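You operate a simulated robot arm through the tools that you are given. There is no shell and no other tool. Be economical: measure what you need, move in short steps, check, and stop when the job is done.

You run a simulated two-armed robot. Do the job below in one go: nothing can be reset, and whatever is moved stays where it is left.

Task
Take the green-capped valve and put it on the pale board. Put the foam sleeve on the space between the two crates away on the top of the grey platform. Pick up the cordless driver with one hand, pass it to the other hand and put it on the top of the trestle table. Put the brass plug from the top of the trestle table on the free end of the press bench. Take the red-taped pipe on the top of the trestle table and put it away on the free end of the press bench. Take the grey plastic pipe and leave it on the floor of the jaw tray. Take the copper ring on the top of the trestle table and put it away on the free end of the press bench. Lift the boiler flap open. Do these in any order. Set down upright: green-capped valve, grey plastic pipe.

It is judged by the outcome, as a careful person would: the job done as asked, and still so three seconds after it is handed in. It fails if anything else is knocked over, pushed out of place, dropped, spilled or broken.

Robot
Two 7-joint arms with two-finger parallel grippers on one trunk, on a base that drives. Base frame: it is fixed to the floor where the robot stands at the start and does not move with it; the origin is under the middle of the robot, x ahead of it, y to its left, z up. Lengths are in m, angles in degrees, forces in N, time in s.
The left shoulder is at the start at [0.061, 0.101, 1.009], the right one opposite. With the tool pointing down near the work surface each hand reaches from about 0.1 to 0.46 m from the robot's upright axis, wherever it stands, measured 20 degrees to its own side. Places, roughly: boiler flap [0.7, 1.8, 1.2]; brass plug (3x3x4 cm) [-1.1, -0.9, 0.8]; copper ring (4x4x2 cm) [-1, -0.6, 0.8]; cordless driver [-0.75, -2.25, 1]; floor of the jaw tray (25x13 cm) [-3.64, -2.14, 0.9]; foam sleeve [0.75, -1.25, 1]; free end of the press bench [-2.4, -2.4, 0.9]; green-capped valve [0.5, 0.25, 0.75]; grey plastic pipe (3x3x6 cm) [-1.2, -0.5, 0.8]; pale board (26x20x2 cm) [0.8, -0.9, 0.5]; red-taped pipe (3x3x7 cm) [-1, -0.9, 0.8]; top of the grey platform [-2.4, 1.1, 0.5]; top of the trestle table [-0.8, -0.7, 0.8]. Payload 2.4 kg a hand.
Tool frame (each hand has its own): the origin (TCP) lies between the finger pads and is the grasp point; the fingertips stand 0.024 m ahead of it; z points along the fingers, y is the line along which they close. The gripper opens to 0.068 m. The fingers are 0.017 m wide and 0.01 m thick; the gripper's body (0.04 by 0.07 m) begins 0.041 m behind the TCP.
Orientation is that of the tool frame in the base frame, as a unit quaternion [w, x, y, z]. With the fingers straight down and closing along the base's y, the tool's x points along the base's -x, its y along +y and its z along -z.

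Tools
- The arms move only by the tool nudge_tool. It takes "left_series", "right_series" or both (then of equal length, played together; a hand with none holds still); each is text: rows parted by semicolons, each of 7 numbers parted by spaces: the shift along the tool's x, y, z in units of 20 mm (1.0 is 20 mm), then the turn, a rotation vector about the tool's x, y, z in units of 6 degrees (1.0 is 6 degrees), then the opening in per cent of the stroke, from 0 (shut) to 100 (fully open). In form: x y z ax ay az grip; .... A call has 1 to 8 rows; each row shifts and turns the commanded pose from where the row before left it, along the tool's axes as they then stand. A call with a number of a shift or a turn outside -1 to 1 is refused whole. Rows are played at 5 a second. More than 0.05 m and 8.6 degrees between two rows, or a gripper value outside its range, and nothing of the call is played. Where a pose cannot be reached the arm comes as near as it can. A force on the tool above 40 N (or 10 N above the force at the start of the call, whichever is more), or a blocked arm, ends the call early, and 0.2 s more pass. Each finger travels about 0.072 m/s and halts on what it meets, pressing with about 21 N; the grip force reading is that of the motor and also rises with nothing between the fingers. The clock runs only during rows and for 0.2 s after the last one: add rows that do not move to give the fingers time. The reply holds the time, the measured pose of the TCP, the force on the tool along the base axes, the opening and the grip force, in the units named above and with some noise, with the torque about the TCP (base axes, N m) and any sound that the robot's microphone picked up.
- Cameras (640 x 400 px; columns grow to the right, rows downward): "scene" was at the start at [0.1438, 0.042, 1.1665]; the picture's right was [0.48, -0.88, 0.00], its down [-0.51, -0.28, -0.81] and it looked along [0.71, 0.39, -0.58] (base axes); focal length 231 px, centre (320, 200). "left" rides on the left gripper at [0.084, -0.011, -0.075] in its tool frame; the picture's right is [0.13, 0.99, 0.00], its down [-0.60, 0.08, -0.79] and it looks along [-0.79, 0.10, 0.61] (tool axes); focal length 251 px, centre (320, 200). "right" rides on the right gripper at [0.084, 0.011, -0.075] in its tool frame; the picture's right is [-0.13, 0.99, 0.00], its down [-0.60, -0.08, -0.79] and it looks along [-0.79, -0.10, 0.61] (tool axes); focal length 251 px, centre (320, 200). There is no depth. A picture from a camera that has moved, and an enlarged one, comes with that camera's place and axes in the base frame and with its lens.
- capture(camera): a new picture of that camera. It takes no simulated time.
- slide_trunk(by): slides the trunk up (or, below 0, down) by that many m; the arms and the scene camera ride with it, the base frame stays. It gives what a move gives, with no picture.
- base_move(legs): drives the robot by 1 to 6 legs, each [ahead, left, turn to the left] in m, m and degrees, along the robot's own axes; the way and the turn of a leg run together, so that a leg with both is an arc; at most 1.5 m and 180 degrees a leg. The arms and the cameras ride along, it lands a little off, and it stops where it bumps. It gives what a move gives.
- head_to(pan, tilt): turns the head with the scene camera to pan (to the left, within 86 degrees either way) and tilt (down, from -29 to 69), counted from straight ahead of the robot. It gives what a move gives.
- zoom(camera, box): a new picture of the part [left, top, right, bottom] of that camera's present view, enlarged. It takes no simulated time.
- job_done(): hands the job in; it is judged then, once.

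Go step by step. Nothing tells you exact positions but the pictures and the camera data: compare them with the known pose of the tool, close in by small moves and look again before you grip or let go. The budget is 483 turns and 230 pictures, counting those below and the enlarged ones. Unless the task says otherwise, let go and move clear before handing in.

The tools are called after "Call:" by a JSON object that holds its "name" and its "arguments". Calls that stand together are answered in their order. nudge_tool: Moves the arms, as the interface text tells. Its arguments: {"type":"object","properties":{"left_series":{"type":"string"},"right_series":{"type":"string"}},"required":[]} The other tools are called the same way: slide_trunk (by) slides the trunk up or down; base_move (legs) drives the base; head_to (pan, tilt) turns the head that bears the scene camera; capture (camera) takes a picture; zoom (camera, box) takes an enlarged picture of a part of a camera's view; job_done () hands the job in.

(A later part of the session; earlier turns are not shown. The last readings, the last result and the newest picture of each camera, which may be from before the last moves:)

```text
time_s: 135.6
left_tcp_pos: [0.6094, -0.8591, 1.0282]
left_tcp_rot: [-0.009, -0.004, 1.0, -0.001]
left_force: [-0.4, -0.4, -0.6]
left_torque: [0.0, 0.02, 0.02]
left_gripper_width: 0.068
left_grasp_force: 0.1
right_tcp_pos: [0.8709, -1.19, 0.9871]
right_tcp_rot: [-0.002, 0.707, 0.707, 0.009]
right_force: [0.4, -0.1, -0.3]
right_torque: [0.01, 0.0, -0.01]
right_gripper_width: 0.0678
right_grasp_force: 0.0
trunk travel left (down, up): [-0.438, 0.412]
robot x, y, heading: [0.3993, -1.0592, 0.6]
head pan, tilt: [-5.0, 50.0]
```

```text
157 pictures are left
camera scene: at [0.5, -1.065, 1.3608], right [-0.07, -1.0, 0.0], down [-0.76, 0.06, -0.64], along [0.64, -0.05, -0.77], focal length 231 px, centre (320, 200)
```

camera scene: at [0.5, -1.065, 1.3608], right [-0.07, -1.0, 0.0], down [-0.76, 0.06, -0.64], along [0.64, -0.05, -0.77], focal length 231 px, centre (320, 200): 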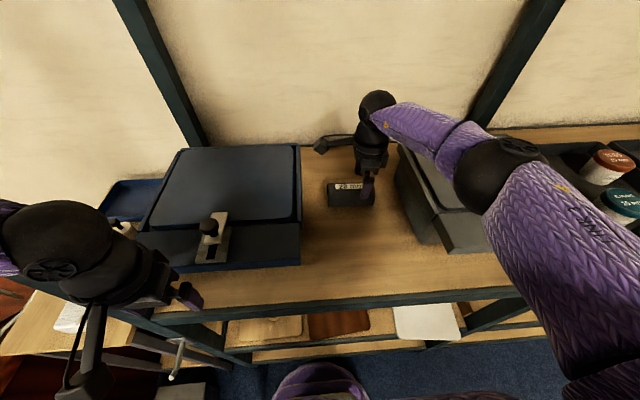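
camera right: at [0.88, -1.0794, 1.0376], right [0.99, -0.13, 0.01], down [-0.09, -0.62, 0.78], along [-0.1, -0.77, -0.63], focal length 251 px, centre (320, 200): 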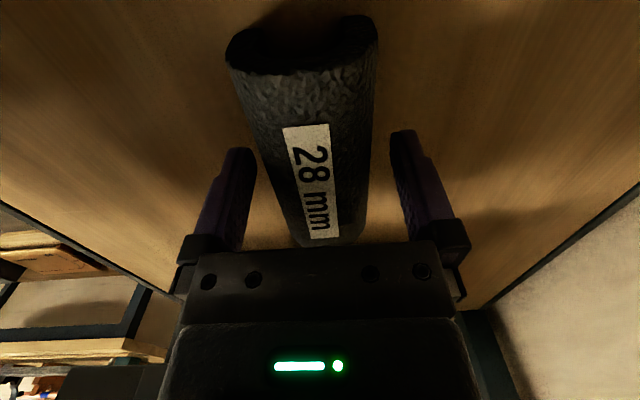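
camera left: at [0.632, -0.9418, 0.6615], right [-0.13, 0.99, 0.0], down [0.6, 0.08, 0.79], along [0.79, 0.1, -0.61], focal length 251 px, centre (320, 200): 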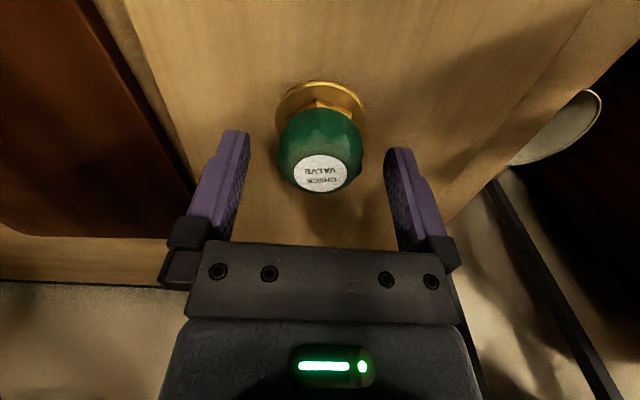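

The right elbow is close above the grey crate; shifting the base left will swing it clear. Lift, shift base, and bring the hand back.

Call:
{"name": "nudge_tool", "arguments": {"right_series": "0 0 -1 0 0 0 100; 0 0 -1 0 0 0 100; 0 0 -1 0 0 0 100"}}

Call:
{"name": "base_move", "arguments": {"legs": [[0, 0.1, 0]]}}

Call:
{"name": "nudge_tool", "arguments": {"right_series": "-1 0 0 0 0 0 100; -1 0 0 0 0 0 100; -1 0 0 0 0 0 100; -1 0 0 0 0 0 100; -1 0 0 0 0 0 100"}}

Call:
{"name": "capture", "arguments": {"camera": "scene"}}

Call:
{"name": "capture", "arguments": {"camera": "right"}}

```text
time_s: 136.4
left_tcp_pos: [0.6092, -0.8586, 1.0297]
left_tcp_rot: [-0.008, -0.005, 1.0, -0.001]
left_force: [-0.4, -0.1, 0.4]
left_torque: [0.02, 0.0, -0.02]
left_gripper_width: 0.0681
left_grasp_force: 0.0
right_tcp_pos: [0.8712, -1.1901, 1.0493]
right_tcp_rot: [-0.003, 0.707, 0.707, 0.01]
right_force: [-0.5, 0.7, 0.4]
right_torque: [0.01, -0.01, 0.02]
right_gripper_width: 0.0682
right_grasp_force: 0.1
trunk travel left (down, up): [-0.438, 0.412]
robot x, y, heading: [0.3968, -1.0575, 0.5]
head pan, tilt: [-5.0, 50.0]
```

```text
time_s: 137.6
left_tcp_pos: [0.5885, -0.7949, 1.0282]
left_tcp_rot: [-0.001, 0.008, 1.0, -0.02]
left_force: [-7.5, -28.7, 13.7]
left_torque: [2.38, -1.0, -0.68]
left_gripper_width: 0.068
left_grasp_force: 0.0
right_tcp_pos: [0.8536, -1.0978, 1.0551]
right_tcp_rot: [0.001, 0.7, 0.714, 0.013]
right_force: [1.4, 0.3, -0.8]
right_torque: [-0.04, 0.04, -0.02]
right_gripper_width: 0.0679
right_grasp_force: 0.1
trunk travel left (down, up): [-0.438, 0.412]
robot x, y, heading: [0.3828, -0.9769, 1.8]
head pan, tilt: [-5.0, 50.0]
stopped in leg 1: the force on the tool passed its limit at 106 N (the readings are from after the stop); the commanded pose is now the measured one
```

```text
time_s: 137.9
left_tcp_pos: [0.5998, -0.8035, 1.0279]
left_tcp_rot: [0.042, -0.04, 0.997, -0.058]
left_force: [-35.3, -91.7, -37.0]
left_torque: [6.25, -1.26, -1.79]
left_gripper_width: 0.0677
left_grasp_force: 0.1
right_tcp_pos: [0.8438, -1.0843, 1.0547]
right_tcp_rot: [0.013, 0.706, 0.708, 0.004]
right_force: [-0.2, -0.4, 0.0]
right_torque: [0.03, 0.04, -0.01]
right_gripper_width: 0.0679
right_grasp_force: 0.1
trunk travel left (down, up): [-0.438, 0.412]
robot x, y, heading: [0.3752, -0.9813, 3.3]
head pan, tilt: [-5.0, 50.0]
stopped in row 1 (left hand): the force on the tool passed its limit at 82 N (the readings are from after the stop); the commanded pose is now the measured one
```

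```text
156 pictures are left
camera scene: at [0.4788, -1.0899, 1.3639], right [-0.03, -1.0, -0.08], down [-0.76, 0.07, -0.64], along [0.64, 0.04, -0.76], focal length 231 px, centre (320, 200)
```

scene: 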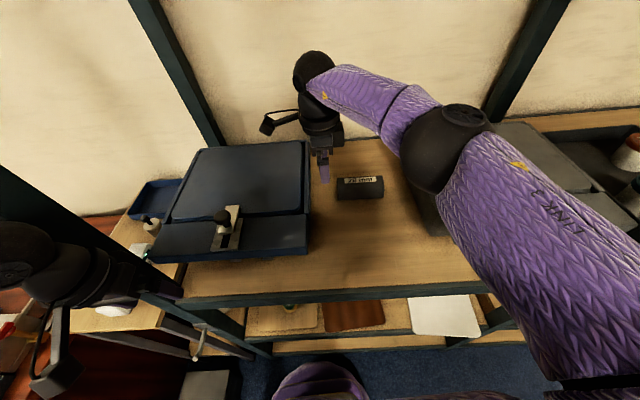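

```text
155 pictures are left
camera right: at [0.8527, -0.9989, 1.1296], right [0.99, -0.13, 0.03], down [-0.1, -0.59, 0.8], along [-0.08, -0.8, -0.6], focal length 251 px, centre (320, 200)
```

right: 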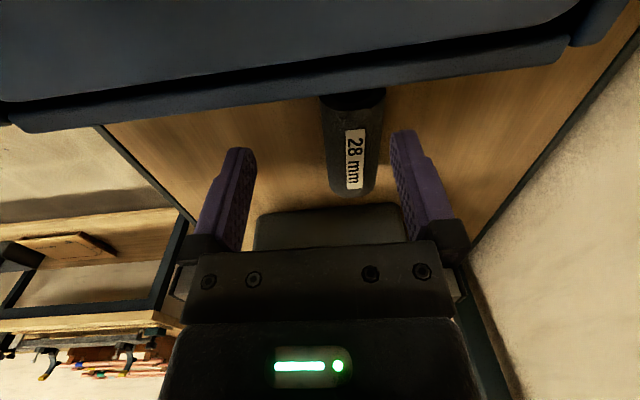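

The left wrist bumped the rack's left post. Shifting the base back right to relieve it.

Call:
{"name": "base_move", "arguments": {"legs": [[0, -0.08, 0]]}}

Call:
{"name": "base_move", "arguments": {"legs": [[-0.01, 0, -3]]}}

Call:
{"name": "capture", "arguments": {"camera": "scene"}}

```text
time_s: 138.6
left_tcp_pos: [0.6449, -0.8334, 1.0587]
left_tcp_rot: [0.208, -0.167, 0.95, -0.16]
left_force: [-2.6, -7.0, 0.8]
left_torque: [0.35, -0.1, 0.26]
left_gripper_width: 0.0667
left_grasp_force: 0.1
right_tcp_pos: [0.8045, -1.1237, 1.0504]
right_tcp_rot: [0.085, 0.764, 0.637, -0.048]
right_force: [-1.9, -4.7, 0.2]
right_torque: [0.2, -0.13, 0.03]
right_gripper_width: 0.0678
right_grasp_force: 0.0
trunk travel left (down, up): [-0.438, 0.412]
robot x, y, heading: [0.3519, -1.0041, 5.0]
head pan, tilt: [-5.0, 50.0]
stopped in leg 1: the robot was blocked; the commanded pose is now the measured one
```

```text
time_s: 139.3
left_tcp_pos: [0.6393, -0.8454, 1.0389]
left_tcp_rot: [0.191, -0.23, 0.905, -0.303]
left_force: [-9.0, -18.4, 188.3]
left_torque: [6.48, -0.75, 1.21]
left_gripper_width: 0.0663
left_grasp_force: 0.1
right_tcp_pos: [0.7282, -1.1136, 1.0408]
right_tcp_rot: [0.184, 0.792, 0.562, -0.156]
right_force: [-1.0, 0.5, 0.4]
right_torque: [-0.05, -0.05, 0.02]
right_gripper_width: 0.0679
right_grasp_force: 0.1
trunk travel left (down, up): [-0.438, 0.412]
robot x, y, heading: [0.3403, -1.0077, 6.8]
head pan, tilt: [-5.0, 50.0]
stopped in leg 1: the robot was blocked; the commanded pose is now the measured one
```

```text
154 pictures are left
camera scene: at [0.442, -1.2006, 1.3673], right [0.03, -0.99, -0.14], down [-0.76, 0.07, -0.64], along [0.65, 0.13, -0.75], focal length 231 px, centre (320, 200)
```

scene: 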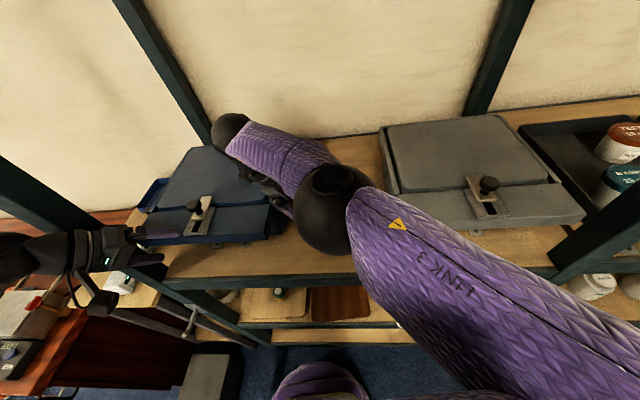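

Jammed again on the left side; checking the left arm view.

Call:
{"name": "head_to", "arguments": {"pan": 55, "tilt": 40}}

Call:
{"name": "capture", "arguments": {"camera": "scene"}}

Call:
{"name": "capture", "arguments": {"camera": "left"}}

```text
time_s: 140.6
left_tcp_pos: [0.641, -0.8457, 1.0369]
left_tcp_rot: [0.184, -0.229, 0.905, -0.307]
left_force: [-17.4, -24.9, 189.5]
left_torque: [-4.3, -3.09, 3.05]
left_gripper_width: 0.0685
left_grasp_force: 0.4
right_tcp_pos: [0.7278, -1.1193, 1.0402]
right_tcp_rot: [0.182, 0.803, 0.548, -0.149]
right_force: [0.5, -1.3, -0.3]
right_torque: [-0.04, -0.04, 0.0]
right_gripper_width: 0.0678
right_grasp_force: 0.0
trunk travel left (down, up): [-0.438, 0.412]
robot x, y, heading: [0.3376, -1.0266, 5.6]
head pan, tilt: [55.0, 40.0]
```

```text
153 pictures are left
camera scene: at [0.4, -1.124, 1.3898], right [0.87, -0.49, -0.06], down [-0.31, -0.46, -0.83], along [0.38, 0.74, -0.55], focal length 231 px, centre (320, 200)
```

scene: 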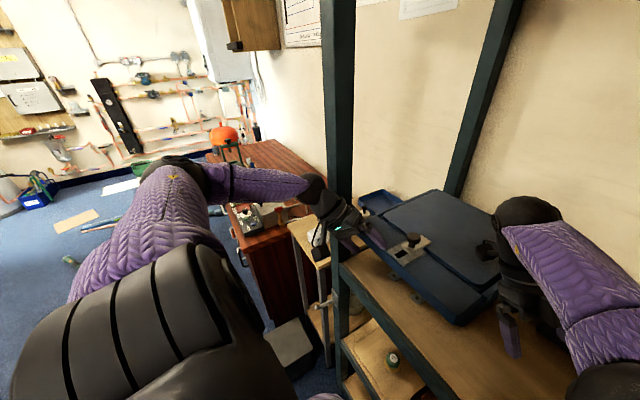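

```text
152 pictures are left
camera left: at [0.5386, -0.8625, 1.0833], right [-0.4, 0.63, -0.66], down [0.1, 0.75, 0.65], along [0.91, 0.2, -0.37], focal length 251 px, centre (320, 200)
```

left: 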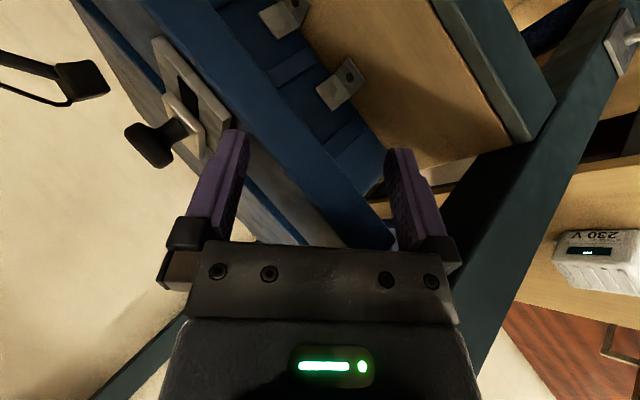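

The left gripper got wedged around the blue crate's lid edge. Withdrawing it straight back along its own axis.

Call:
{"name": "nudge_tool", "arguments": {"left_series": "0 0 -0.5 0 0 0 100; 0 0 -0.5 0 0 0 100; 0 0 -0.5 0 0 0 100; 0 0 -0.5 0 0 0 100"}}

Call:
{"name": "capture", "arguments": {"camera": "left"}}

```text
time_s: 141.0
left_tcp_pos: [0.6262, -0.857, 1.0281]
left_tcp_rot: [0.165, -0.208, 0.863, -0.43]
left_force: [-38.7, -87.2, 34.7]
left_torque: [5.91, -1.23, 3.53]
left_gripper_width: 0.068
left_grasp_force: 0.0
right_tcp_pos: [0.7015, -1.1555, 1.0355]
right_tcp_rot: [0.231, 0.856, 0.412, -0.208]
right_force: [-17.2, 6.7, 160.5]
right_torque: [17.82, -13.69, 1.84]
right_gripper_width: 0.068
right_grasp_force: 0.1
trunk travel left (down, up): [-0.438, 0.412]
robot x, y, heading: [0.3337, -1.0432, 4.5]
head pan, tilt: [55.0, 40.0]
stopped in row 1 (left hand): the arm was blocked; the commanded pose is now the measured one
```

```text
151 pictures are left
camera left: at [0.5232, -0.8554, 1.0712], right [-0.33, 0.48, -0.82], down [0.13, 0.88, 0.46], along [0.94, 0.04, -0.35], focal length 251 px, centre (320, 200)
```

left: 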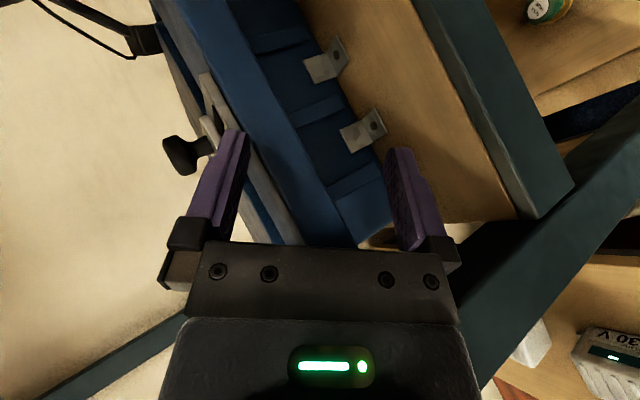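

Forces come from the left gripper pressing the post and rolling the robot. I'll pull the left hand back toward -x, away from both post and crate.

Call:
{"name": "nudge_tool", "arguments": {"left_series": "0.6 -0.15 -0.25 0 0 0 100; 0.6 -0.15 -0.25 0 0 0 100; 0.6 -0.15 -0.25 0 0 0 100; 0.6 -0.15 -0.25 0 0 0 100"}}

Call:
{"name": "capture", "arguments": {"camera": "scene"}}

```text
time_s: 141.3
left_tcp_pos: [0.6303, -0.8659, 1.0145]
left_tcp_rot: [0.169, -0.145, 0.818, -0.531]
left_force: [-95.8, -35.9, 59.5]
left_torque: [7.21, -2.98, 9.47]
left_gripper_width: 0.0683
left_grasp_force: 0.1
right_tcp_pos: [0.6633, -1.1392, 1.0471]
right_tcp_rot: [0.288, 0.859, 0.363, -0.218]
right_force: [88.3, -9.2, 176.8]
right_torque: [15.94, -13.72, -7.96]
right_gripper_width: 0.0681
right_grasp_force: 0.2
trunk travel left (down, up): [-0.438, 0.412]
robot x, y, heading: [0.2988, -1.0956, 1.3]
head pan, tilt: [55.0, 40.0]
stopped in row 1 (right hand): the force on the tool passed its limit at 182 N (the readings are from after the stop); the commanded pose is now the measured one
```

```text
150 pictures are left
camera scene: at [0.3512, -1.0657, 1.3822], right [0.83, -0.56, 0.0], down [-0.34, -0.51, -0.79], along [0.44, 0.66, -0.61], focal length 231 px, centre (320, 200)
```

scene: 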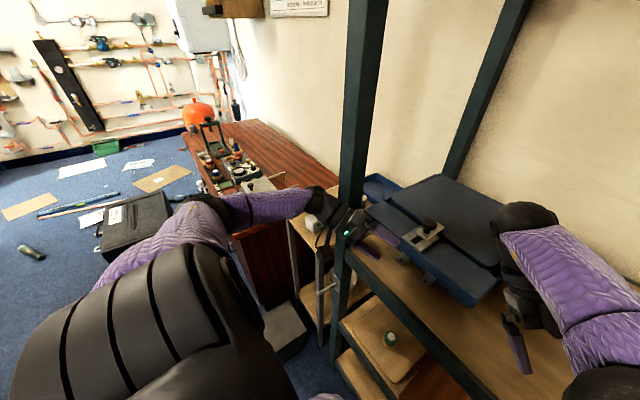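

Roughly level again. Lifting the right hand (it is pressing on something) before backing out.

Call:
{"name": "nudge_tool", "arguments": {"right_series": "-0.9 0 -0.65 0 0 0 100; -0.9 0 -0.65 0 0 0 100"}}

Call:
{"name": "capture", "arguments": {"camera": "right"}}

Call:
{"name": "capture", "arguments": {"camera": "left"}}

```text
time_s: 141.6
left_tcp_pos: [0.622, -0.8665, 0.9862]
left_tcp_rot: [0.125, -0.14, 0.834, -0.518]
left_force: [-77.5, -8.2, 12.8]
left_torque: [1.59, -3.08, 7.29]
left_gripper_width: 0.0679
left_grasp_force: 0.0
right_tcp_pos: [0.6509, -1.1607, 1.0363]
right_tcp_rot: [0.274, 0.866, 0.354, -0.221]
right_force: [-1.1, -0.3, 0.2]
right_torque: [0.02, -0.01, 0.02]
right_gripper_width: 0.0679
right_grasp_force: 0.1
right hand out of reach, approached as far as the arm can: row 1
trunk travel left (down, up): [-0.438, 0.412]
robot x, y, heading: [0.2813, -1.1211, -1.9]
head pan, tilt: [55.0, 40.0]
stopped in row 1 (right hand): the force on the tool passed its limit at 237 N (the readings are from after the stop); the commanded pose is now the measured one
```

```text
149 pictures are left
camera right: at [0.7271, -1.0792, 1.0487], right [0.64, -0.66, 0.39], down [-0.3, 0.25, 0.92], along [-0.7, -0.71, -0.04], focal length 251 px, centre (320, 200)
```

right: 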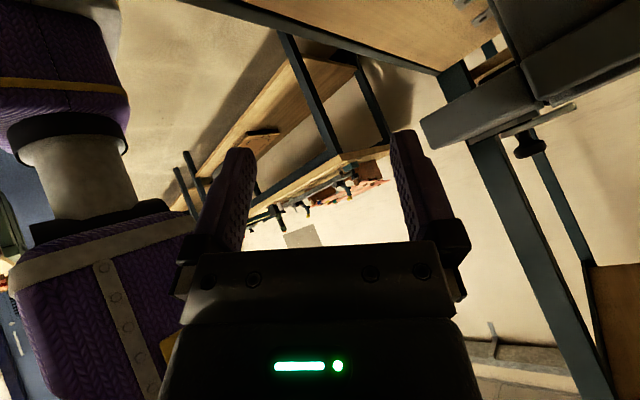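

```text
148 pictures are left
camera left: at [0.5195, -0.8409, 1.0217], right [-0.22, 0.37, -0.9], down [0.27, 0.91, 0.31], along [0.94, -0.18, -0.31], focal length 251 px, centre (320, 200)
```

left: 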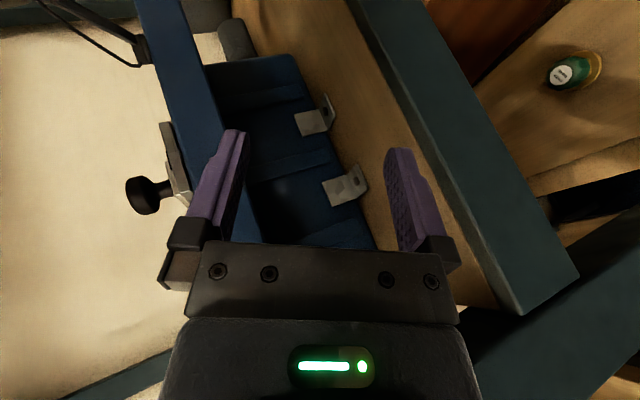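

The right hand is free now; the left is pressed from the front. Driving back.

Call:
{"name": "base_move", "arguments": {"legs": [[-0.1, -0.03, 0]]}}

Call:
{"name": "capture", "arguments": {"camera": "scene"}}

```text
time_s: 142.3
left_tcp_pos: [0.6214, -0.8674, 0.982]
left_tcp_rot: [0.116, -0.146, 0.837, -0.515]
left_force: [-59.6, -33.2, 33.0]
left_torque: [4.34, -2.45, 5.57]
left_gripper_width: 0.0681
left_grasp_force: 0.0
right_tcp_pos: [0.6589, -1.1585, 1.0373]
right_tcp_rot: [0.278, 0.864, 0.355, -0.225]
right_force: [-5.5, -12.7, 8.2]
right_torque: [0.88, -0.64, -0.56]
right_gripper_width: 0.0681
right_grasp_force: 0.1
trunk travel left (down, up): [-0.438, 0.412]
robot x, y, heading: [0.28, -1.1217, -0.8]
head pan, tilt: [55.0, 40.0]
stopped in leg 1: the force on the tool passed its limit at 90 N (the readings are from after the stop); the commanded pose is now the measured one
```

```text
147 pictures are left
camera scene: at [0.3435, -1.0606, 1.3766], right [0.81, -0.59, 0.0], down [-0.37, -0.51, -0.77], along [0.46, 0.63, -0.63], focal length 231 px, centre (320, 200)
```

scene: 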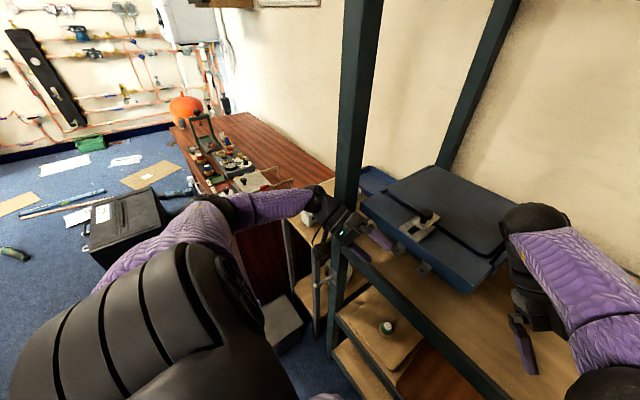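

Call:
{"name": "zoom", "arguments": {"camera": "scene", "box": [280, 160, 440, 260]}}

```text
4.00 times, centred on (360, 210) of scene
camera zoom: at [0.3435, -1.0606, 1.3766], right [0.81, -0.59, 0.0], down [-0.37, -0.51, -0.77], along [0.46, 0.63, -0.63], focal length 925 px, centre (160, 160)
```

zoom: 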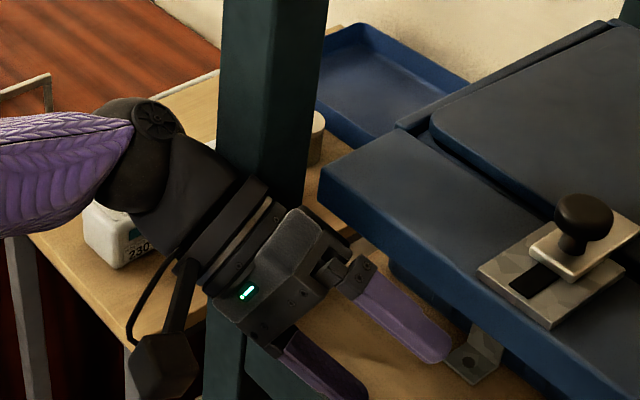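

Now it's clear: the left wrist crosses in front of the post. Pulling the hand straight toward -x.

Call:
{"name": "nudge_tool", "arguments": {"left_series": "0.5 0.06 -0.18 0 0 0 100; 0.5 0.06 -0.18 0 0 0 100; 0.5 0.06 -0.18 0 0 0 100; 0.5 0.06 -0.18 0 0 0 100; 0.5 0.06 -0.18 0 0 0 100; 0.5 0.06 -0.18 0 0 0 100"}}

Call:
{"name": "zoom", "arguments": {"camera": "scene", "box": [240, 140, 560, 340]}}

```text
time_s: 142.8
left_tcp_pos: [0.6203, -0.8632, 0.9776]
left_tcp_rot: [0.114, -0.15, 0.837, -0.513]
left_force: [-21.7, -10.7, 12.3]
left_torque: [1.43, -0.91, 1.99]
left_gripper_width: 0.0678
left_grasp_force: 0.1
right_tcp_pos: [0.6677, -1.1586, 1.0351]
right_tcp_rot: [0.28, 0.864, 0.35, -0.231]
right_force: [4.0, -8.0, 1.6]
right_torque: [0.21, -0.11, -1.06]
right_gripper_width: 0.0679
right_grasp_force: 0.1
trunk travel left (down, up): [-0.438, 0.412]
robot x, y, heading: [0.2789, -1.1191, -1.5]
head pan, tilt: [55.0, 40.0]
stopped in row 2 (right hand): the force on the tool passed its limit at 48 N (the readings are from after the stop); the commanded pose is now the measured one
```

```text
2.00 times, centred on (400, 240) of scene
camera zoom: at [0.3563, -1.0557, 1.3751], right [0.8, -0.59, 0.0], down [-0.38, -0.52, -0.77], along [0.46, 0.62, -0.64], focal length 463 px, centre (160, 120)
```

zoom: 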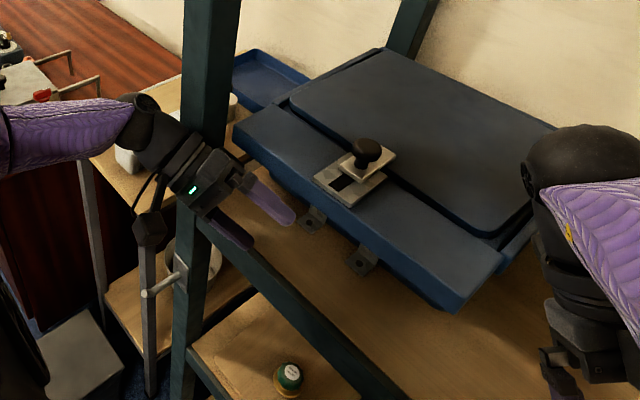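

Contact is easing. Backing in small legs.

Call:
{"name": "base_move", "arguments": {"legs": [[-0.04, 0, 0]]}}

Call:
{"name": "base_move", "arguments": {"legs": [[-0.06, 0, 0]]}}

Call:
{"name": "zoom", "arguments": {"camera": "scene", "box": [240, 140, 560, 340]}}

```text
time_s: 143.6
left_tcp_pos: [0.5831, -0.8604, 0.9757]
left_tcp_rot: [0.115, -0.152, 0.836, -0.514]
left_force: [0.0, -0.5, 0.1]
left_torque: [0.01, 0.02, 0.0]
left_gripper_width: 0.068
left_grasp_force: 0.1
right_tcp_pos: [0.6294, -1.1557, 1.0344]
right_tcp_rot: [0.28, 0.862, 0.352, -0.233]
right_force: [-4.8, -9.2, 0.6]
right_torque: [0.18, -0.14, -0.33]
right_gripper_width: 0.068
right_grasp_force: 0.1
trunk travel left (down, up): [-0.438, 0.412]
robot x, y, heading: [0.241, -1.1207, -1.4]
head pan, tilt: [55.0, 40.0]
```

```text
time_s: 144.6
left_tcp_pos: [0.5214, -0.8578, 0.9776]
left_tcp_rot: [0.115, -0.152, 0.836, -0.515]
left_force: [0.3, -0.8, -0.3]
left_torque: [-0.01, 0.02, 0.01]
left_gripper_width: 0.068
left_grasp_force: 0.0
right_tcp_pos: [0.5662, -1.1528, 1.034]
right_tcp_rot: [0.279, 0.862, 0.354, -0.234]
right_force: [-27.4, -6.7, -1.1]
right_torque: [-0.2, 0.24, 2.27]
right_gripper_width: 0.068
right_grasp_force: 0.1
trunk travel left (down, up): [-0.438, 0.412]
robot x, y, heading: [0.1833, -1.1185, -1.3]
head pan, tilt: [55.0, 40.0]
```

```text
2.00 times, centred on (400, 240) of scene
camera zoom: at [0.2566, -1.0501, 1.3752], right [0.81, -0.59, 0.0], down [-0.38, -0.52, -0.77], along [0.46, 0.62, -0.64], focal length 463 px, centre (160, 120)
```

zoom: 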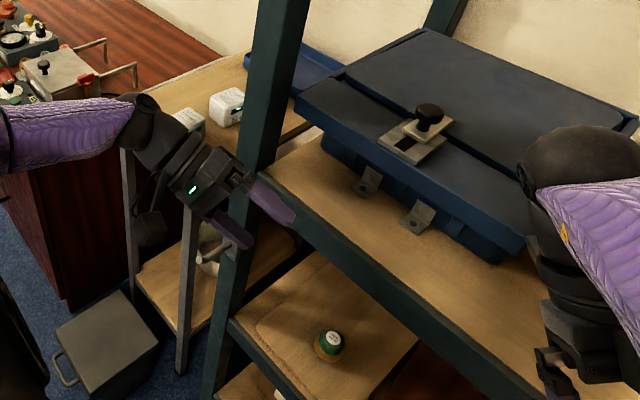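

Left is free. Continuing back out of the rack area.

Call:
{"name": "base_move", "arguments": {"legs": [[-0.1, 0, 0]]}}

Call:
{"name": "base_move", "arguments": {"legs": [[-0.1, 0, 0]]}}

Call:
{"name": "head_to", "arguments": {"pan": 0, "tilt": 40}}

Call:
{"name": "capture", "arguments": {"camera": "scene"}}

```text
time_s: 145.7
left_tcp_pos: [0.4253, -0.8563, 0.9761]
left_tcp_rot: [0.114, -0.154, 0.836, -0.515]
left_force: [-0.8, -0.2, 0.8]
left_torque: [-0.02, 0.01, 0.0]
left_gripper_width: 0.0681
left_grasp_force: 0.1
right_tcp_pos: [0.4704, -1.1491, 1.0334]
right_tcp_rot: [0.279, 0.861, 0.355, -0.236]
right_force: [0.0, -0.6, 0.3]
right_torque: [0.0, -0.01, 0.0]
right_gripper_width: 0.0679
right_grasp_force: 0.1
trunk travel left (down, up): [-0.438, 0.412]
robot x, y, heading: [0.0852, -1.1184, -1.2]
head pan, tilt: [55.0, 40.0]
```

```text
time_s: 146.9
left_tcp_pos: [0.3274, -0.8528, 0.9763]
left_tcp_rot: [0.113, -0.154, 0.836, -0.515]
left_force: [0.6, -0.7, -0.8]
left_torque: [0.0, 0.01, 0.0]
left_gripper_width: 0.0682
left_grasp_force: 0.1
right_tcp_pos: [0.3731, -1.1468, 1.0341]
right_tcp_rot: [0.279, 0.861, 0.355, -0.235]
right_force: [1.0, -0.3, 0.5]
right_torque: [0.02, 0.03, -0.03]
right_gripper_width: 0.0682
right_grasp_force: 0.1
trunk travel left (down, up): [-0.438, 0.412]
robot x, y, heading: [-0.0116, -1.1117, -1.0]
head pan, tilt: [55.0, 40.0]
```

```text
time_s: 148.1
left_tcp_pos: [0.3278, -0.8523, 0.9761]
left_tcp_rot: [0.114, -0.154, 0.836, -0.514]
left_force: [-0.1, 0.1, -0.7]
left_torque: [0.01, -0.02, -0.01]
left_gripper_width: 0.0683
left_grasp_force: 0.0
right_tcp_pos: [0.3735, -1.1471, 1.0333]
right_tcp_rot: [0.28, 0.86, 0.356, -0.235]
right_force: [-0.2, 0.7, -0.8]
right_torque: [-0.02, -0.01, -0.02]
right_gripper_width: 0.0678
right_grasp_force: 0.1
trunk travel left (down, up): [-0.438, 0.412]
robot x, y, heading: [-0.0142, -1.1105, -1.4]
head pan, tilt: [0.0, 40.0]
```

```text
143 pictures are left
camera scene: at [0.0995, -1.1149, 1.375], right [-0.02, -1.0, 0.0], down [-0.64, 0.01, -0.77], along [0.77, -0.02, -0.64], focal length 231 px, centre (320, 200)
```

scene: 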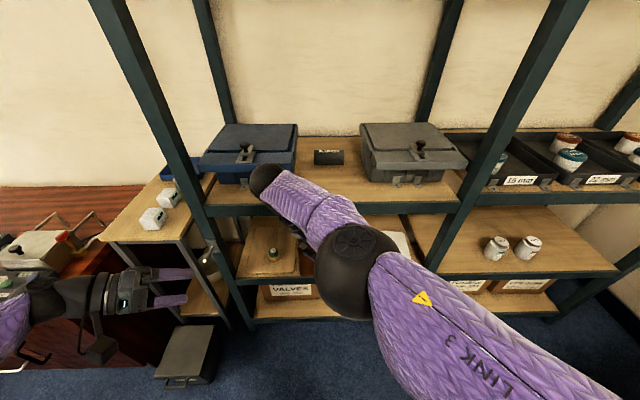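

Out and clear; nothing on the rack looks displaced. Restoring hand orientations: left straight down, right yawed 90° and tilted ~28° forward so the base can stay further back for the sleeve.

Call:
{"name": "nudge_tool", "arguments": {"left_series": "0 0 0 -0.866 0.192 0.259 100; 0 0 0 -0.866 0.192 0.259 100; 0 0 0 -0.866 0.192 0.259 100; 0 0 0 -0.866 0.192 0.259 100; 0 0 0 -0.866 0.192 0.259 100; 0 0 0 -0.866 0.192 0.259 100", "right_series": "0 0 0 -0.298 0.739 -0.433 100; 0 0 0 -0.298 0.739 -0.433 100; 0 0 0 -0.298 0.739 -0.433 100; 0 0 0 -0.298 0.739 -0.433 100; 0 0 0 -0.298 0.739 -0.433 100; 0 0 0 -0.298 0.739 -0.433 100"}}

Call:
{"name": "nudge_tool", "arguments": {"left_series": "0 0 0 -0.866 0.192 0.259 100; 0 0 0 -0.866 0.192 0.259 100; 0 0 0 -0.866 0.192 0.259 100; 0 0 0 -0.866 0.192 0.259 100; 0 0 0 -0.866 0.192 0.259 100; 0 0 0 -0.866 0.192 0.259 100", "right_series": "0 0 0 -0.298 0.739 -0.433 100; 0 0 0 -0.298 0.739 -0.433 100; 0 0 0 -0.298 0.739 -0.433 100; 0 0 0 -0.298 0.739 -0.433 100; 0 0 0 -0.298 0.739 -0.433 100; 0 0 0 -0.298 0.739 -0.433 100"}}

Call:
{"name": "capture", "arguments": {"camera": "scene"}}

```text
time_s: 149.5
left_tcp_pos: [0.329, -0.8534, 0.9761]
left_tcp_rot: [0.059, -0.08, 0.958, -0.268]
left_force: [-0.4, -0.1, 0.4]
left_torque: [0.03, 0.02, -0.03]
left_gripper_width: 0.068
left_grasp_force: 0.0
right_tcp_pos: [0.3733, -1.1474, 1.0334]
right_tcp_rot: [0.234, 0.806, 0.542, -0.032]
right_force: [-0.1, 0.3, -0.2]
right_torque: [-0.01, -0.01, 0.02]
right_gripper_width: 0.0679
right_grasp_force: 0.1
trunk travel left (down, up): [-0.438, 0.412]
robot x, y, heading: [-0.0151, -1.1132, -1.3]
head pan, tilt: [0.0, 40.0]
```

```text
time_s: 150.9
left_tcp_pos: [0.3282, -0.8542, 0.9753]
left_tcp_rot: [-0.001, 0.0, 1.0, 0.002]
left_force: [0.9, 0.8, 0.7]
left_torque: [-0.02, 0.0, 0.02]
left_gripper_width: 0.0678
left_grasp_force: 0.1
right_tcp_pos: [0.374, -1.1471, 1.0337]
right_tcp_rot: [0.17, 0.687, 0.685, 0.171]
right_force: [0.4, 0.1, 0.5]
right_torque: [0.02, 0.01, 0.0]
right_gripper_width: 0.068
right_grasp_force: 0.0
trunk travel left (down, up): [-0.438, 0.412]
robot x, y, heading: [-0.0126, -1.1151, -1.4]
head pan, tilt: [0.0, 40.0]
```

```text
142 pictures are left
camera scene: at [0.0996, -1.1153, 1.375], right [-0.02, -1.0, 0.0], down [-0.64, 0.01, -0.77], along [0.77, -0.02, -0.64], focal length 231 px, centre (320, 200)
```

scene: 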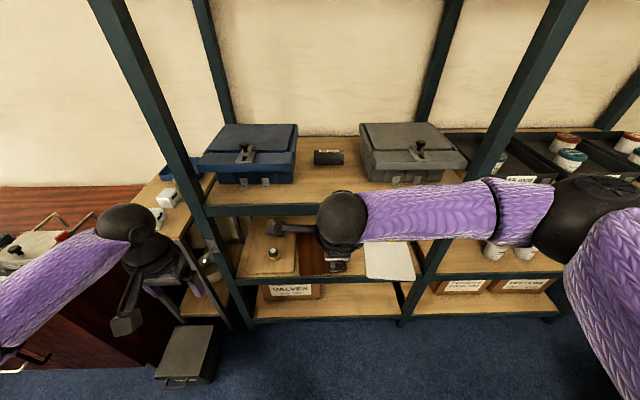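

Orientation is set. Extending the right hand forward and up, tucking the left a bit, then approaching.

Call:
{"name": "nudge_tool", "arguments": {"right_series": "-0.2 0.94 -0.066 0 0 0 100; -0.2 0.94 -0.066 0 0 0 100; -0.2 0.94 -0.066 0 0 0 100; -0.2 0.94 -0.066 0 0 0 100; -0.2 0.94 -0.066 0 0 0 100; -0.2 0.94 -0.066 0 0 0 100; -0.2 0.94 -0.066 0 0 0 100; -0.2 0.94 -0.066 0 0 0 100", "left_series": "1 -0.6 0 0 0 0 100; 1 -0.6 0 0 0 0 100; 1 -0.6 0 0 0 0 100; 1 -0.6 0 0 0 0 100; 1 -0.6 0 0 0 0 100; 0 0 0 0 0 0 100; 0 0 0 0 0 0 100; 0 0 0 0 0 0 100"}}

Call:
{"name": "base_move", "arguments": {"legs": [[0.24, 0, 1.3]]}}

Call:
{"name": "capture", "arguments": {"camera": "scene"}}

Call:
{"name": "capture", "arguments": {"camera": "right"}}

```text
time_s: 152.7
left_tcp_pos: [0.2287, -0.9122, 0.9755]
left_tcp_rot: [-0.001, 0.0, 1.0, 0.001]
left_force: [-0.8, 0.2, -0.1]
left_torque: [0.01, 0.01, -0.02]
left_gripper_width: 0.0682
left_grasp_force: 0.1
right_tcp_pos: [0.502, -1.18, 1.1142]
right_tcp_rot: [0.17, 0.687, 0.685, 0.171]
right_force: [-0.1, 0.2, 0.1]
right_torque: [0.03, 0.0, -0.01]
right_gripper_width: 0.0677
right_grasp_force: 0.1
trunk travel left (down, up): [-0.438, 0.412]
robot x, y, heading: [-0.011, -1.1086, -1.4]
head pan, tilt: [0.0, 40.0]
```

```text
time_s: 154.5
left_tcp_pos: [0.4576, -0.9088, 0.9757]
left_tcp_rot: [-0.001, -0.01, 1.0, -0.001]
left_force: [-0.2, 0.1, -0.1]
left_torque: [-0.02, 0.0, 0.01]
left_gripper_width: 0.0681
left_grasp_force: 0.1
right_tcp_pos: [0.7385, -1.17, 1.1129]
right_tcp_rot: [0.168, 0.68, 0.693, 0.172]
right_force: [0.8, 0.2, -0.6]
right_torque: [-0.03, 0.02, -0.01]
right_gripper_width: 0.0682
right_grasp_force: 0.2
trunk travel left (down, up): [-0.438, 0.412]
robot x, y, heading: [0.2202, -1.1182, -0.0]
head pan, tilt: [0.0, 40.0]
```

```text
141 pictures are left
camera scene: at [0.3353, -1.1152, 1.3749], right [0.0, -1.0, 0.0], down [-0.64, 0.0, -0.77], along [0.77, 0.0, -0.64], focal length 231 px, centre (320, 200)
```

scene: 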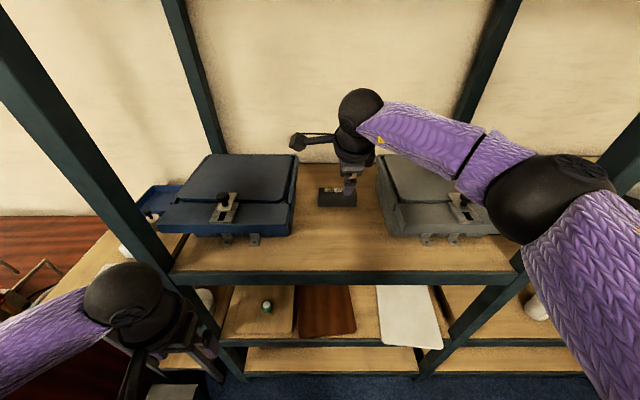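

```text
140 pictures are left
camera right: at [0.7121, -1.0877, 1.185], right [0.88, -0.11, 0.46], down [-0.43, -0.61, 0.66], along [0.21, -0.78, -0.59], focal length 251 px, centre (320, 200)
```

right: 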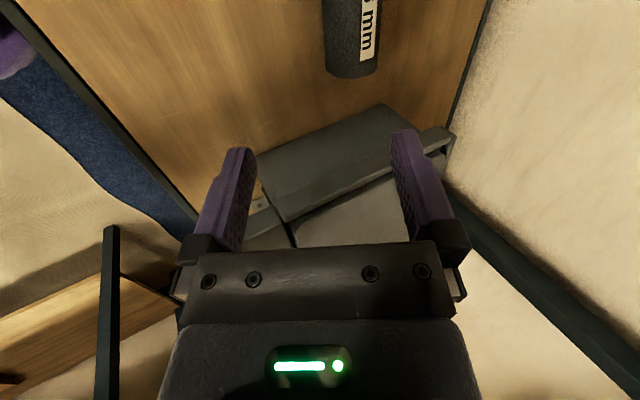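

Sleeve axis at x≈0.872. I'll drive 9 cm closer, reduce tilt to 20°, and pre-position along the approach line.

Call:
{"name": "base_move", "arguments": {"legs": [[0.09, 0, 0]]}}

Call:
{"name": "nudge_tool", "arguments": {"right_series": "-0.5 0 0 0.67 0 0 90; -0.5 0 0 0.66 0 0 90; 0 0.47 0.17 0 0 0 90; 0 -0.342 0.94 0 0 0 90; 0 -0.342 0.94 0 0 0 90; 0 -0.342 0.94 0 0 0 90; 0 -0.342 0.94 0 0 0 90; 0 0 0 0 0 0 90"}}

Call:
{"name": "capture", "arguments": {"camera": "scene"}}

Call:
{"name": "capture", "arguments": {"camera": "right"}}

```text
time_s: 155.6
left_tcp_pos: [0.5485, -0.9102, 0.9761]
left_tcp_rot: [-0.001, -0.011, 1.0, 0.0]
left_force: [0.1, -0.2, -0.9]
left_torque: [0.03, 0.04, 0.0]
left_gripper_width: 0.0683
left_grasp_force: 0.0
right_tcp_pos: [0.8293, -1.1725, 1.1134]
right_tcp_rot: [0.169, 0.679, 0.693, 0.172]
right_force: [0.5, 0.3, -0.3]
right_torque: [-0.01, 0.0, -0.04]
right_gripper_width: 0.0678
right_grasp_force: 0.1
trunk travel left (down, up): [-0.438, 0.412]
robot x, y, heading: [0.3154, -1.1163, 0.0]
head pan, tilt: [0.0, 40.0]
```

```text
time_s: 157.4
left_tcp_pos: [0.5482, -0.9089, 0.975]
left_tcp_rot: [-0.002, -0.012, 1.0, 0.0]
left_force: [0.7, -1.2, -0.8]
left_torque: [0.0, 0.02, 0.01]
left_gripper_width: 0.0678
left_grasp_force: 0.0
right_tcp_pos: [0.8388, -1.1913, 1.0339]
right_tcp_rot: [0.122, 0.689, 0.703, 0.124]
right_force: [-0.4, -0.5, -1.2]
right_torque: [0.03, -0.03, -0.02]
right_gripper_width: 0.0612
right_grasp_force: 0.1
trunk travel left (down, up): [-0.438, 0.412]
robot x, y, heading: [0.3132, -1.1224, -0.3]
head pan, tilt: [0.0, 40.0]
```

```text
139 pictures are left
camera scene: at [0.4248, -1.1154, 1.375], right [0.0, -1.0, 0.0], down [-0.64, 0.0, -0.77], along [0.77, 0.0, -0.64], focal length 231 px, centre (320, 200)
```

scene: 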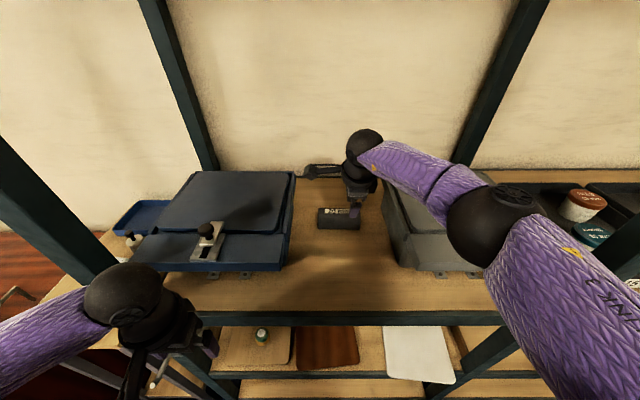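

```text
138 pictures are left
camera right: at [0.8232, -1.1079, 1.1081], right [0.93, -0.11, 0.34], down [-0.33, -0.61, 0.72], along [0.13, -0.78, -0.61], focal length 251 px, centre (320, 200)
```

right: 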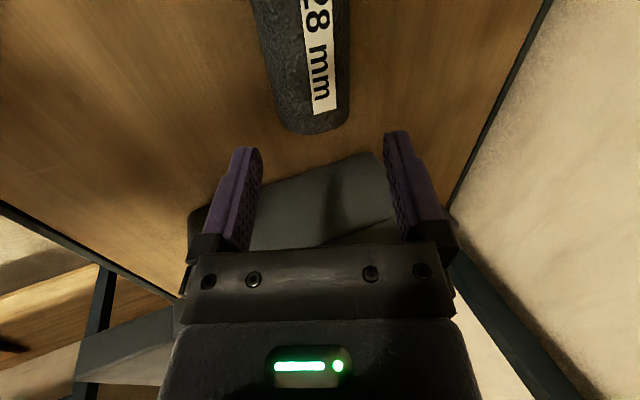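

Shifting the base 5 cm left so the right elbow clears the grey crate's handle, with the hand compensating.

Call:
{"name": "base_move", "arguments": {"legs": [[0, 0.05, 0]]}}

Call:
{"name": "nudge_tool", "arguments": {"right_series": "-0.85 0 0 0 0 0 90; -0.85 0 0 0 0 0 90; -0.85 0 0 0 0 0 90; 0 0 0 0 0 0 90"}}

Call:
{"name": "nudge_tool", "arguments": {"right_series": "0 0 1 0 0 0 90; 0 0 1 0 0 0 90; 0 0 0.7 0 0 0 90; 0 0 0 0 0 0 90"}}

Call:
{"name": "capture", "arguments": {"camera": "right"}}

Call:
{"name": "capture", "arguments": {"camera": "scene"}}

```text
time_s: 158.3
left_tcp_pos: [0.5486, -0.8597, 0.9756]
left_tcp_rot: [-0.001, -0.011, 1.0, -0.001]
left_force: [0.4, 1.1, -0.1]
left_torque: [-0.02, -0.03, 0.0]
left_gripper_width: 0.0681
left_grasp_force: 0.0
right_tcp_pos: [0.8403, -1.14, 1.0346]
right_tcp_rot: [0.122, 0.69, 0.703, 0.124]
right_force: [0.2, 1.0, 0.1]
right_torque: [0.0, -0.01, -0.02]
right_gripper_width: 0.0609
right_grasp_force: 0.0
trunk travel left (down, up): [-0.438, 0.412]
robot x, y, heading: [0.3119, -1.066, -0.1]
head pan, tilt: [0.0, 40.0]
```

```text
time_s: 159.3
left_tcp_pos: [0.5484, -0.8597, 0.9767]
left_tcp_rot: [-0.001, -0.01, 1.0, 0.001]
left_force: [-1.0, 0.5, -0.4]
left_torque: [0.01, 0.04, -0.04]
left_gripper_width: 0.0682
left_grasp_force: 0.1
right_tcp_pos: [0.8415, -1.1929, 1.032]
right_tcp_rot: [0.122, 0.691, 0.702, 0.124]
right_force: [0.2, 0.2, 0.3]
right_torque: [-0.02, 0.03, 0.03]
right_gripper_width: 0.0613
right_grasp_force: 0.1
trunk travel left (down, up): [-0.438, 0.412]
robot x, y, heading: [0.3122, -1.0629, 0.1]
head pan, tilt: [0.0, 40.0]
```

```text
time_s: 160.3
left_tcp_pos: [0.5494, -0.8607, 0.9761]
left_tcp_rot: [-0.001, -0.01, 1.0, 0.0]
left_force: [-0.3, 0.1, 0.1]
left_torque: [0.01, 0.04, 0.0]
left_gripper_width: 0.0682
left_grasp_force: 0.0
right_tcp_pos: [0.853, -1.1931, 0.9805]
right_tcp_rot: [0.122, 0.691, 0.702, 0.123]
right_force: [0.7, 0.7, 0.0]
right_torque: [0.02, -0.01, 0.01]
right_gripper_width: 0.0611
right_grasp_force: 0.1
right hand out of reach, approached as far as the arm can: row 3
trunk travel left (down, up): [-0.438, 0.412]
robot x, y, heading: [0.31, -1.0688, -0.0]
head pan, tilt: [0.0, 40.0]
```

```text
137 pictures are left
camera right: at [0.8365, -1.1098, 1.0561], right [0.93, -0.11, 0.34], down [-0.33, -0.61, 0.72], along [0.13, -0.78, -0.61], focal length 251 px, centre (320, 200)
```

right: 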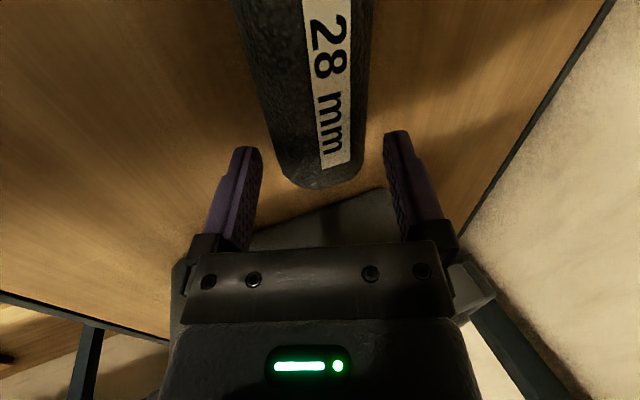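

```text
136 pictures are left
camera scene: at [0.4249, -1.0651, 1.375], right [0.0, -1.0, 0.0], down [-0.64, 0.0, -0.77], along [0.77, 0.0, -0.64], focal length 231 px, centre (320, 200)
```

scene: 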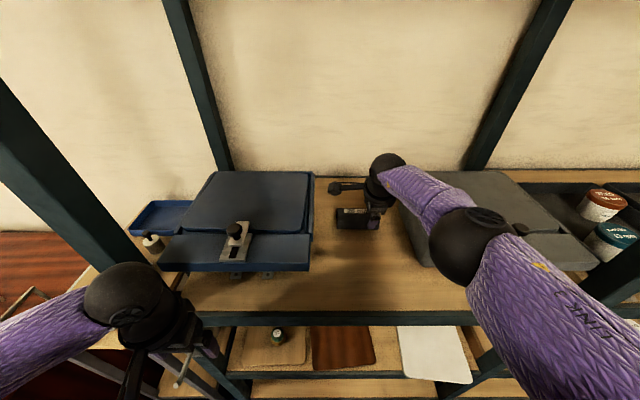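

At the reach limit; I'll pull the hand back 3 cm and drive 3 cm forward, then finish the approach.

Call:
{"name": "nudge_tool", "arguments": {"right_series": "0 -0.7 -0.26 0 0 0 90; 0 -0.7 -0.26 0 0 0 90"}}

Call:
{"name": "base_move", "arguments": {"legs": [[0.032, 0, 0]]}}

Call:
{"name": "nudge_tool", "arguments": {"right_series": "0 0 0.8 0 0 0 90; 0 0 0.8 0 0 0 90; 0 0 0 0 0 0 90"}}

Call:
{"name": "capture", "arguments": {"camera": "right"}}

```text
time_s: 160.9
left_tcp_pos: [0.5482, -0.8599, 0.9754]
left_tcp_rot: [-0.001, -0.011, 1.0, 0.0]
left_force: [1.2, 0.0, 0.5]
left_torque: [0.01, -0.02, 0.0]
left_gripper_width: 0.068
left_grasp_force: 0.1
right_tcp_pos: [0.8229, -1.1942, 0.9807]
right_tcp_rot: [0.121, 0.69, 0.702, 0.124]
right_force: [-0.6, 0.1, -0.9]
right_torque: [-0.03, -0.02, 0.0]
right_gripper_width: 0.0613
right_grasp_force: 0.1
trunk travel left (down, up): [-0.438, 0.412]
robot x, y, heading: [0.3126, -1.0673, -0.2]
head pan, tilt: [0.0, 40.0]
```

```text
time_s: 161.8
left_tcp_pos: [0.5819, -0.8605, 0.9755]
left_tcp_rot: [-0.001, -0.011, 1.0, 0.0]
left_force: [0.6, 0.3, 0.3]
left_torque: [-0.04, 0.02, 0.03]
left_gripper_width: 0.0678
left_grasp_force: 0.2
right_tcp_pos: [0.8564, -1.1942, 0.9813]
right_tcp_rot: [0.122, 0.691, 0.702, 0.123]
right_force: [-0.1, -0.3, -0.1]
right_torque: [-0.02, 0.01, -0.01]
right_gripper_width: 0.0612
right_grasp_force: 0.0
trunk travel left (down, up): [-0.438, 0.412]
robot x, y, heading: [0.3441, -1.065, 0.1]
head pan, tilt: [0.0, 40.0]
```

```text
time_s: 162.6
left_tcp_pos: [0.5783, -0.8604, 0.9761]
left_tcp_rot: [0.001, -0.011, 1.0, 0.0]
left_force: [0.1, -0.1, -0.7]
left_torque: [0.03, 0.0, -0.01]
left_gripper_width: 0.0679
left_grasp_force: 0.1
right_tcp_pos: [0.8643, -1.1935, 0.9568]
right_tcp_rot: [0.124, 0.691, 0.701, 0.126]
right_force: [-9.2, -2.2, 26.1]
right_torque: [-0.1, 1.12, 0.01]
right_gripper_width: 0.0608
right_grasp_force: 0.0
trunk travel left (down, up): [-0.438, 0.412]
robot x, y, heading: [0.345, -1.0642, -0.2]
head pan, tilt: [0.0, 40.0]
stopped in row 3 (right hand): the force on the tool passed its limit at 42 N (the readings are from after the stop); the commanded pose is now the measured one
```

```text
135 pictures are left
camera right: at [0.8475, -1.1102, 1.0314], right [0.93, -0.12, 0.35], down [-0.34, -0.61, 0.71], along [0.13, -0.78, -0.61], focal length 251 px, centre (320, 200)
```

right: 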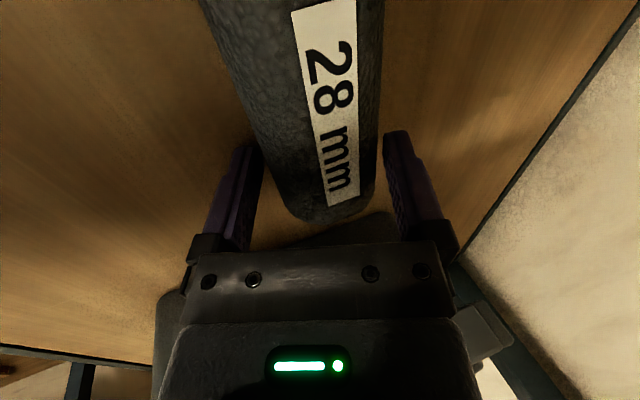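

The front fingertip touches the shelf; the sleeve sits between the fingers. Easing up slightly and closing.

Call:
{"name": "nudge_tool", "arguments": {"right_series": "0 0 -0.15 0 0 0 90; 0 0 0 0 0 0 0; 0 0 0 0 0 0 0; 0 0 0 0 0 0 0; 0 0 0 0 0 0 0"}}

Call:
{"name": "nudge_tool", "arguments": {"right_series": "0 0.342 -0.94 0 0 0 0; 0 0.342 -0.94 0 0 0 0; 0 0.342 -0.94 0 0 0 0; 0 0.342 -0.94 0 0 0 0"}}

Call:
{"name": "capture", "arguments": {"camera": "right"}}

```text
time_s: 163.8
left_tcp_pos: [0.5817, -0.8599, 0.9753]
left_tcp_rot: [-0.001, -0.011, 1.0, -0.001]
left_force: [0.3, 0.2, -0.6]
left_torque: [0.01, 0.0, -0.01]
left_gripper_width: 0.0681
left_grasp_force: 0.1
right_tcp_pos: [0.865, -1.1933, 0.9558]
right_tcp_rot: [0.122, 0.69, 0.702, 0.124]
right_force: [-2.3, 0.8, 3.3]
right_torque: [0.0, 0.07, 0.0]
right_gripper_width: 0.0557
right_grasp_force: 21.3
trunk travel left (down, up): [-0.438, 0.412]
robot x, y, heading: [0.3412, -1.0644, -0.2]
head pan, tilt: [0.0, 40.0]
```

```text
time_s: 164.8
left_tcp_pos: [0.5809, -0.8593, 0.9752]
left_tcp_rot: [-0.001, -0.01, 1.0, -0.001]
left_force: [0.1, 0.1, -0.1]
left_torque: [0.01, 0.02, -0.02]
left_gripper_width: 0.0679
left_grasp_force: 0.1
right_tcp_pos: [0.867, -1.1938, 1.0343]
right_tcp_rot: [0.122, 0.691, 0.702, 0.126]
right_force: [0.4, 0.5, -0.6]
right_torque: [-0.03, 0.0, 0.03]
right_gripper_width: 0.0546
right_grasp_force: 21.1
trunk travel left (down, up): [-0.438, 0.412]
robot x, y, heading: [0.3394, -1.0672, -0.1]
head pan, tilt: [0.0, 40.0]
```

```text
134 pictures are left
camera right: at [0.8495, -1.1101, 1.1098], right [0.93, -0.11, 0.34], down [-0.34, -0.61, 0.72], along [0.13, -0.78, -0.61], focal length 251 px, centre (320, 200)
```

right: 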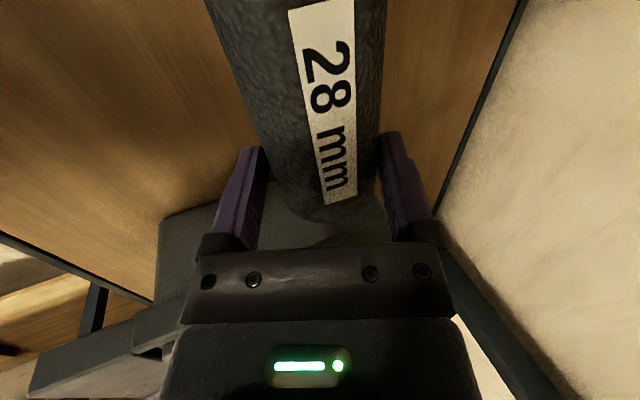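

Sleeve is held. Raise the trunk 10 cm, then back straight out.

Call:
{"name": "slide_trunk", "arguments": {"by": 0.1}}

Call:
{"name": "base_move", "arguments": {"legs": [[-0.34, 0, 0]]}}

Call:
{"name": "capture", "arguments": {"camera": "scene"}}

```text
time_s: 166.1
left_tcp_pos: [0.5799, -0.8598, 1.0755]
left_tcp_rot: [-0.001, -0.01, 1.0, 0.0]
left_force: [0.0, -0.1, -0.9]
left_torque: [0.02, 0.04, -0.02]
left_gripper_width: 0.068
left_grasp_force: 0.1
right_tcp_pos: [0.866, -1.1929, 1.1366]
right_tcp_rot: [0.121, 0.691, 0.702, 0.125]
right_force: [0.1, -0.2, -0.3]
right_torque: [0.01, -0.02, 0.0]
right_gripper_width: 0.0542
right_grasp_force: 21.1
trunk travel left (down, up): [-0.538, 0.312]
robot x, y, heading: [0.3429, -1.064, -0.0]
head pan, tilt: [0.0, 40.0]
```

```text
time_s: 168.3
left_tcp_pos: [0.2446, -0.8596, 1.0764]
left_tcp_rot: [0.0, -0.004, 1.0, 0.001]
left_force: [0.1, 1.0, 0.3]
left_torque: [-0.01, -0.03, 0.0]
left_gripper_width: 0.068
left_grasp_force: 0.1
right_tcp_pos: [0.5236, -1.1967, 1.1366]
right_tcp_rot: [0.123, 0.694, 0.698, 0.124]
right_force: [-1.0, 0.2, 0.4]
right_torque: [-0.02, 0.03, -0.01]
right_gripper_width: 0.0541
right_grasp_force: 21.1
trunk travel left (down, up): [-0.538, 0.312]
robot x, y, heading: [0.0062, -1.0592, -0.8]
head pan, tilt: [0.0, 40.0]
```

```text
133 pictures are left
camera scene: at [0.1081, -1.0636, 1.4754], right [-0.01, -1.0, 0.0], down [-0.64, 0.01, -0.77], along [0.77, -0.01, -0.64], focal length 231 px, centre (320, 200)
```

scene: 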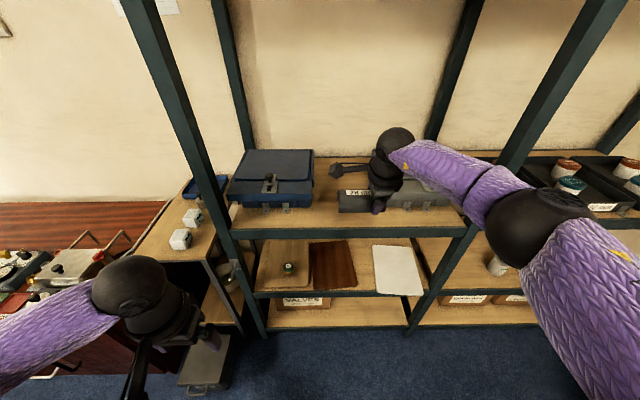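

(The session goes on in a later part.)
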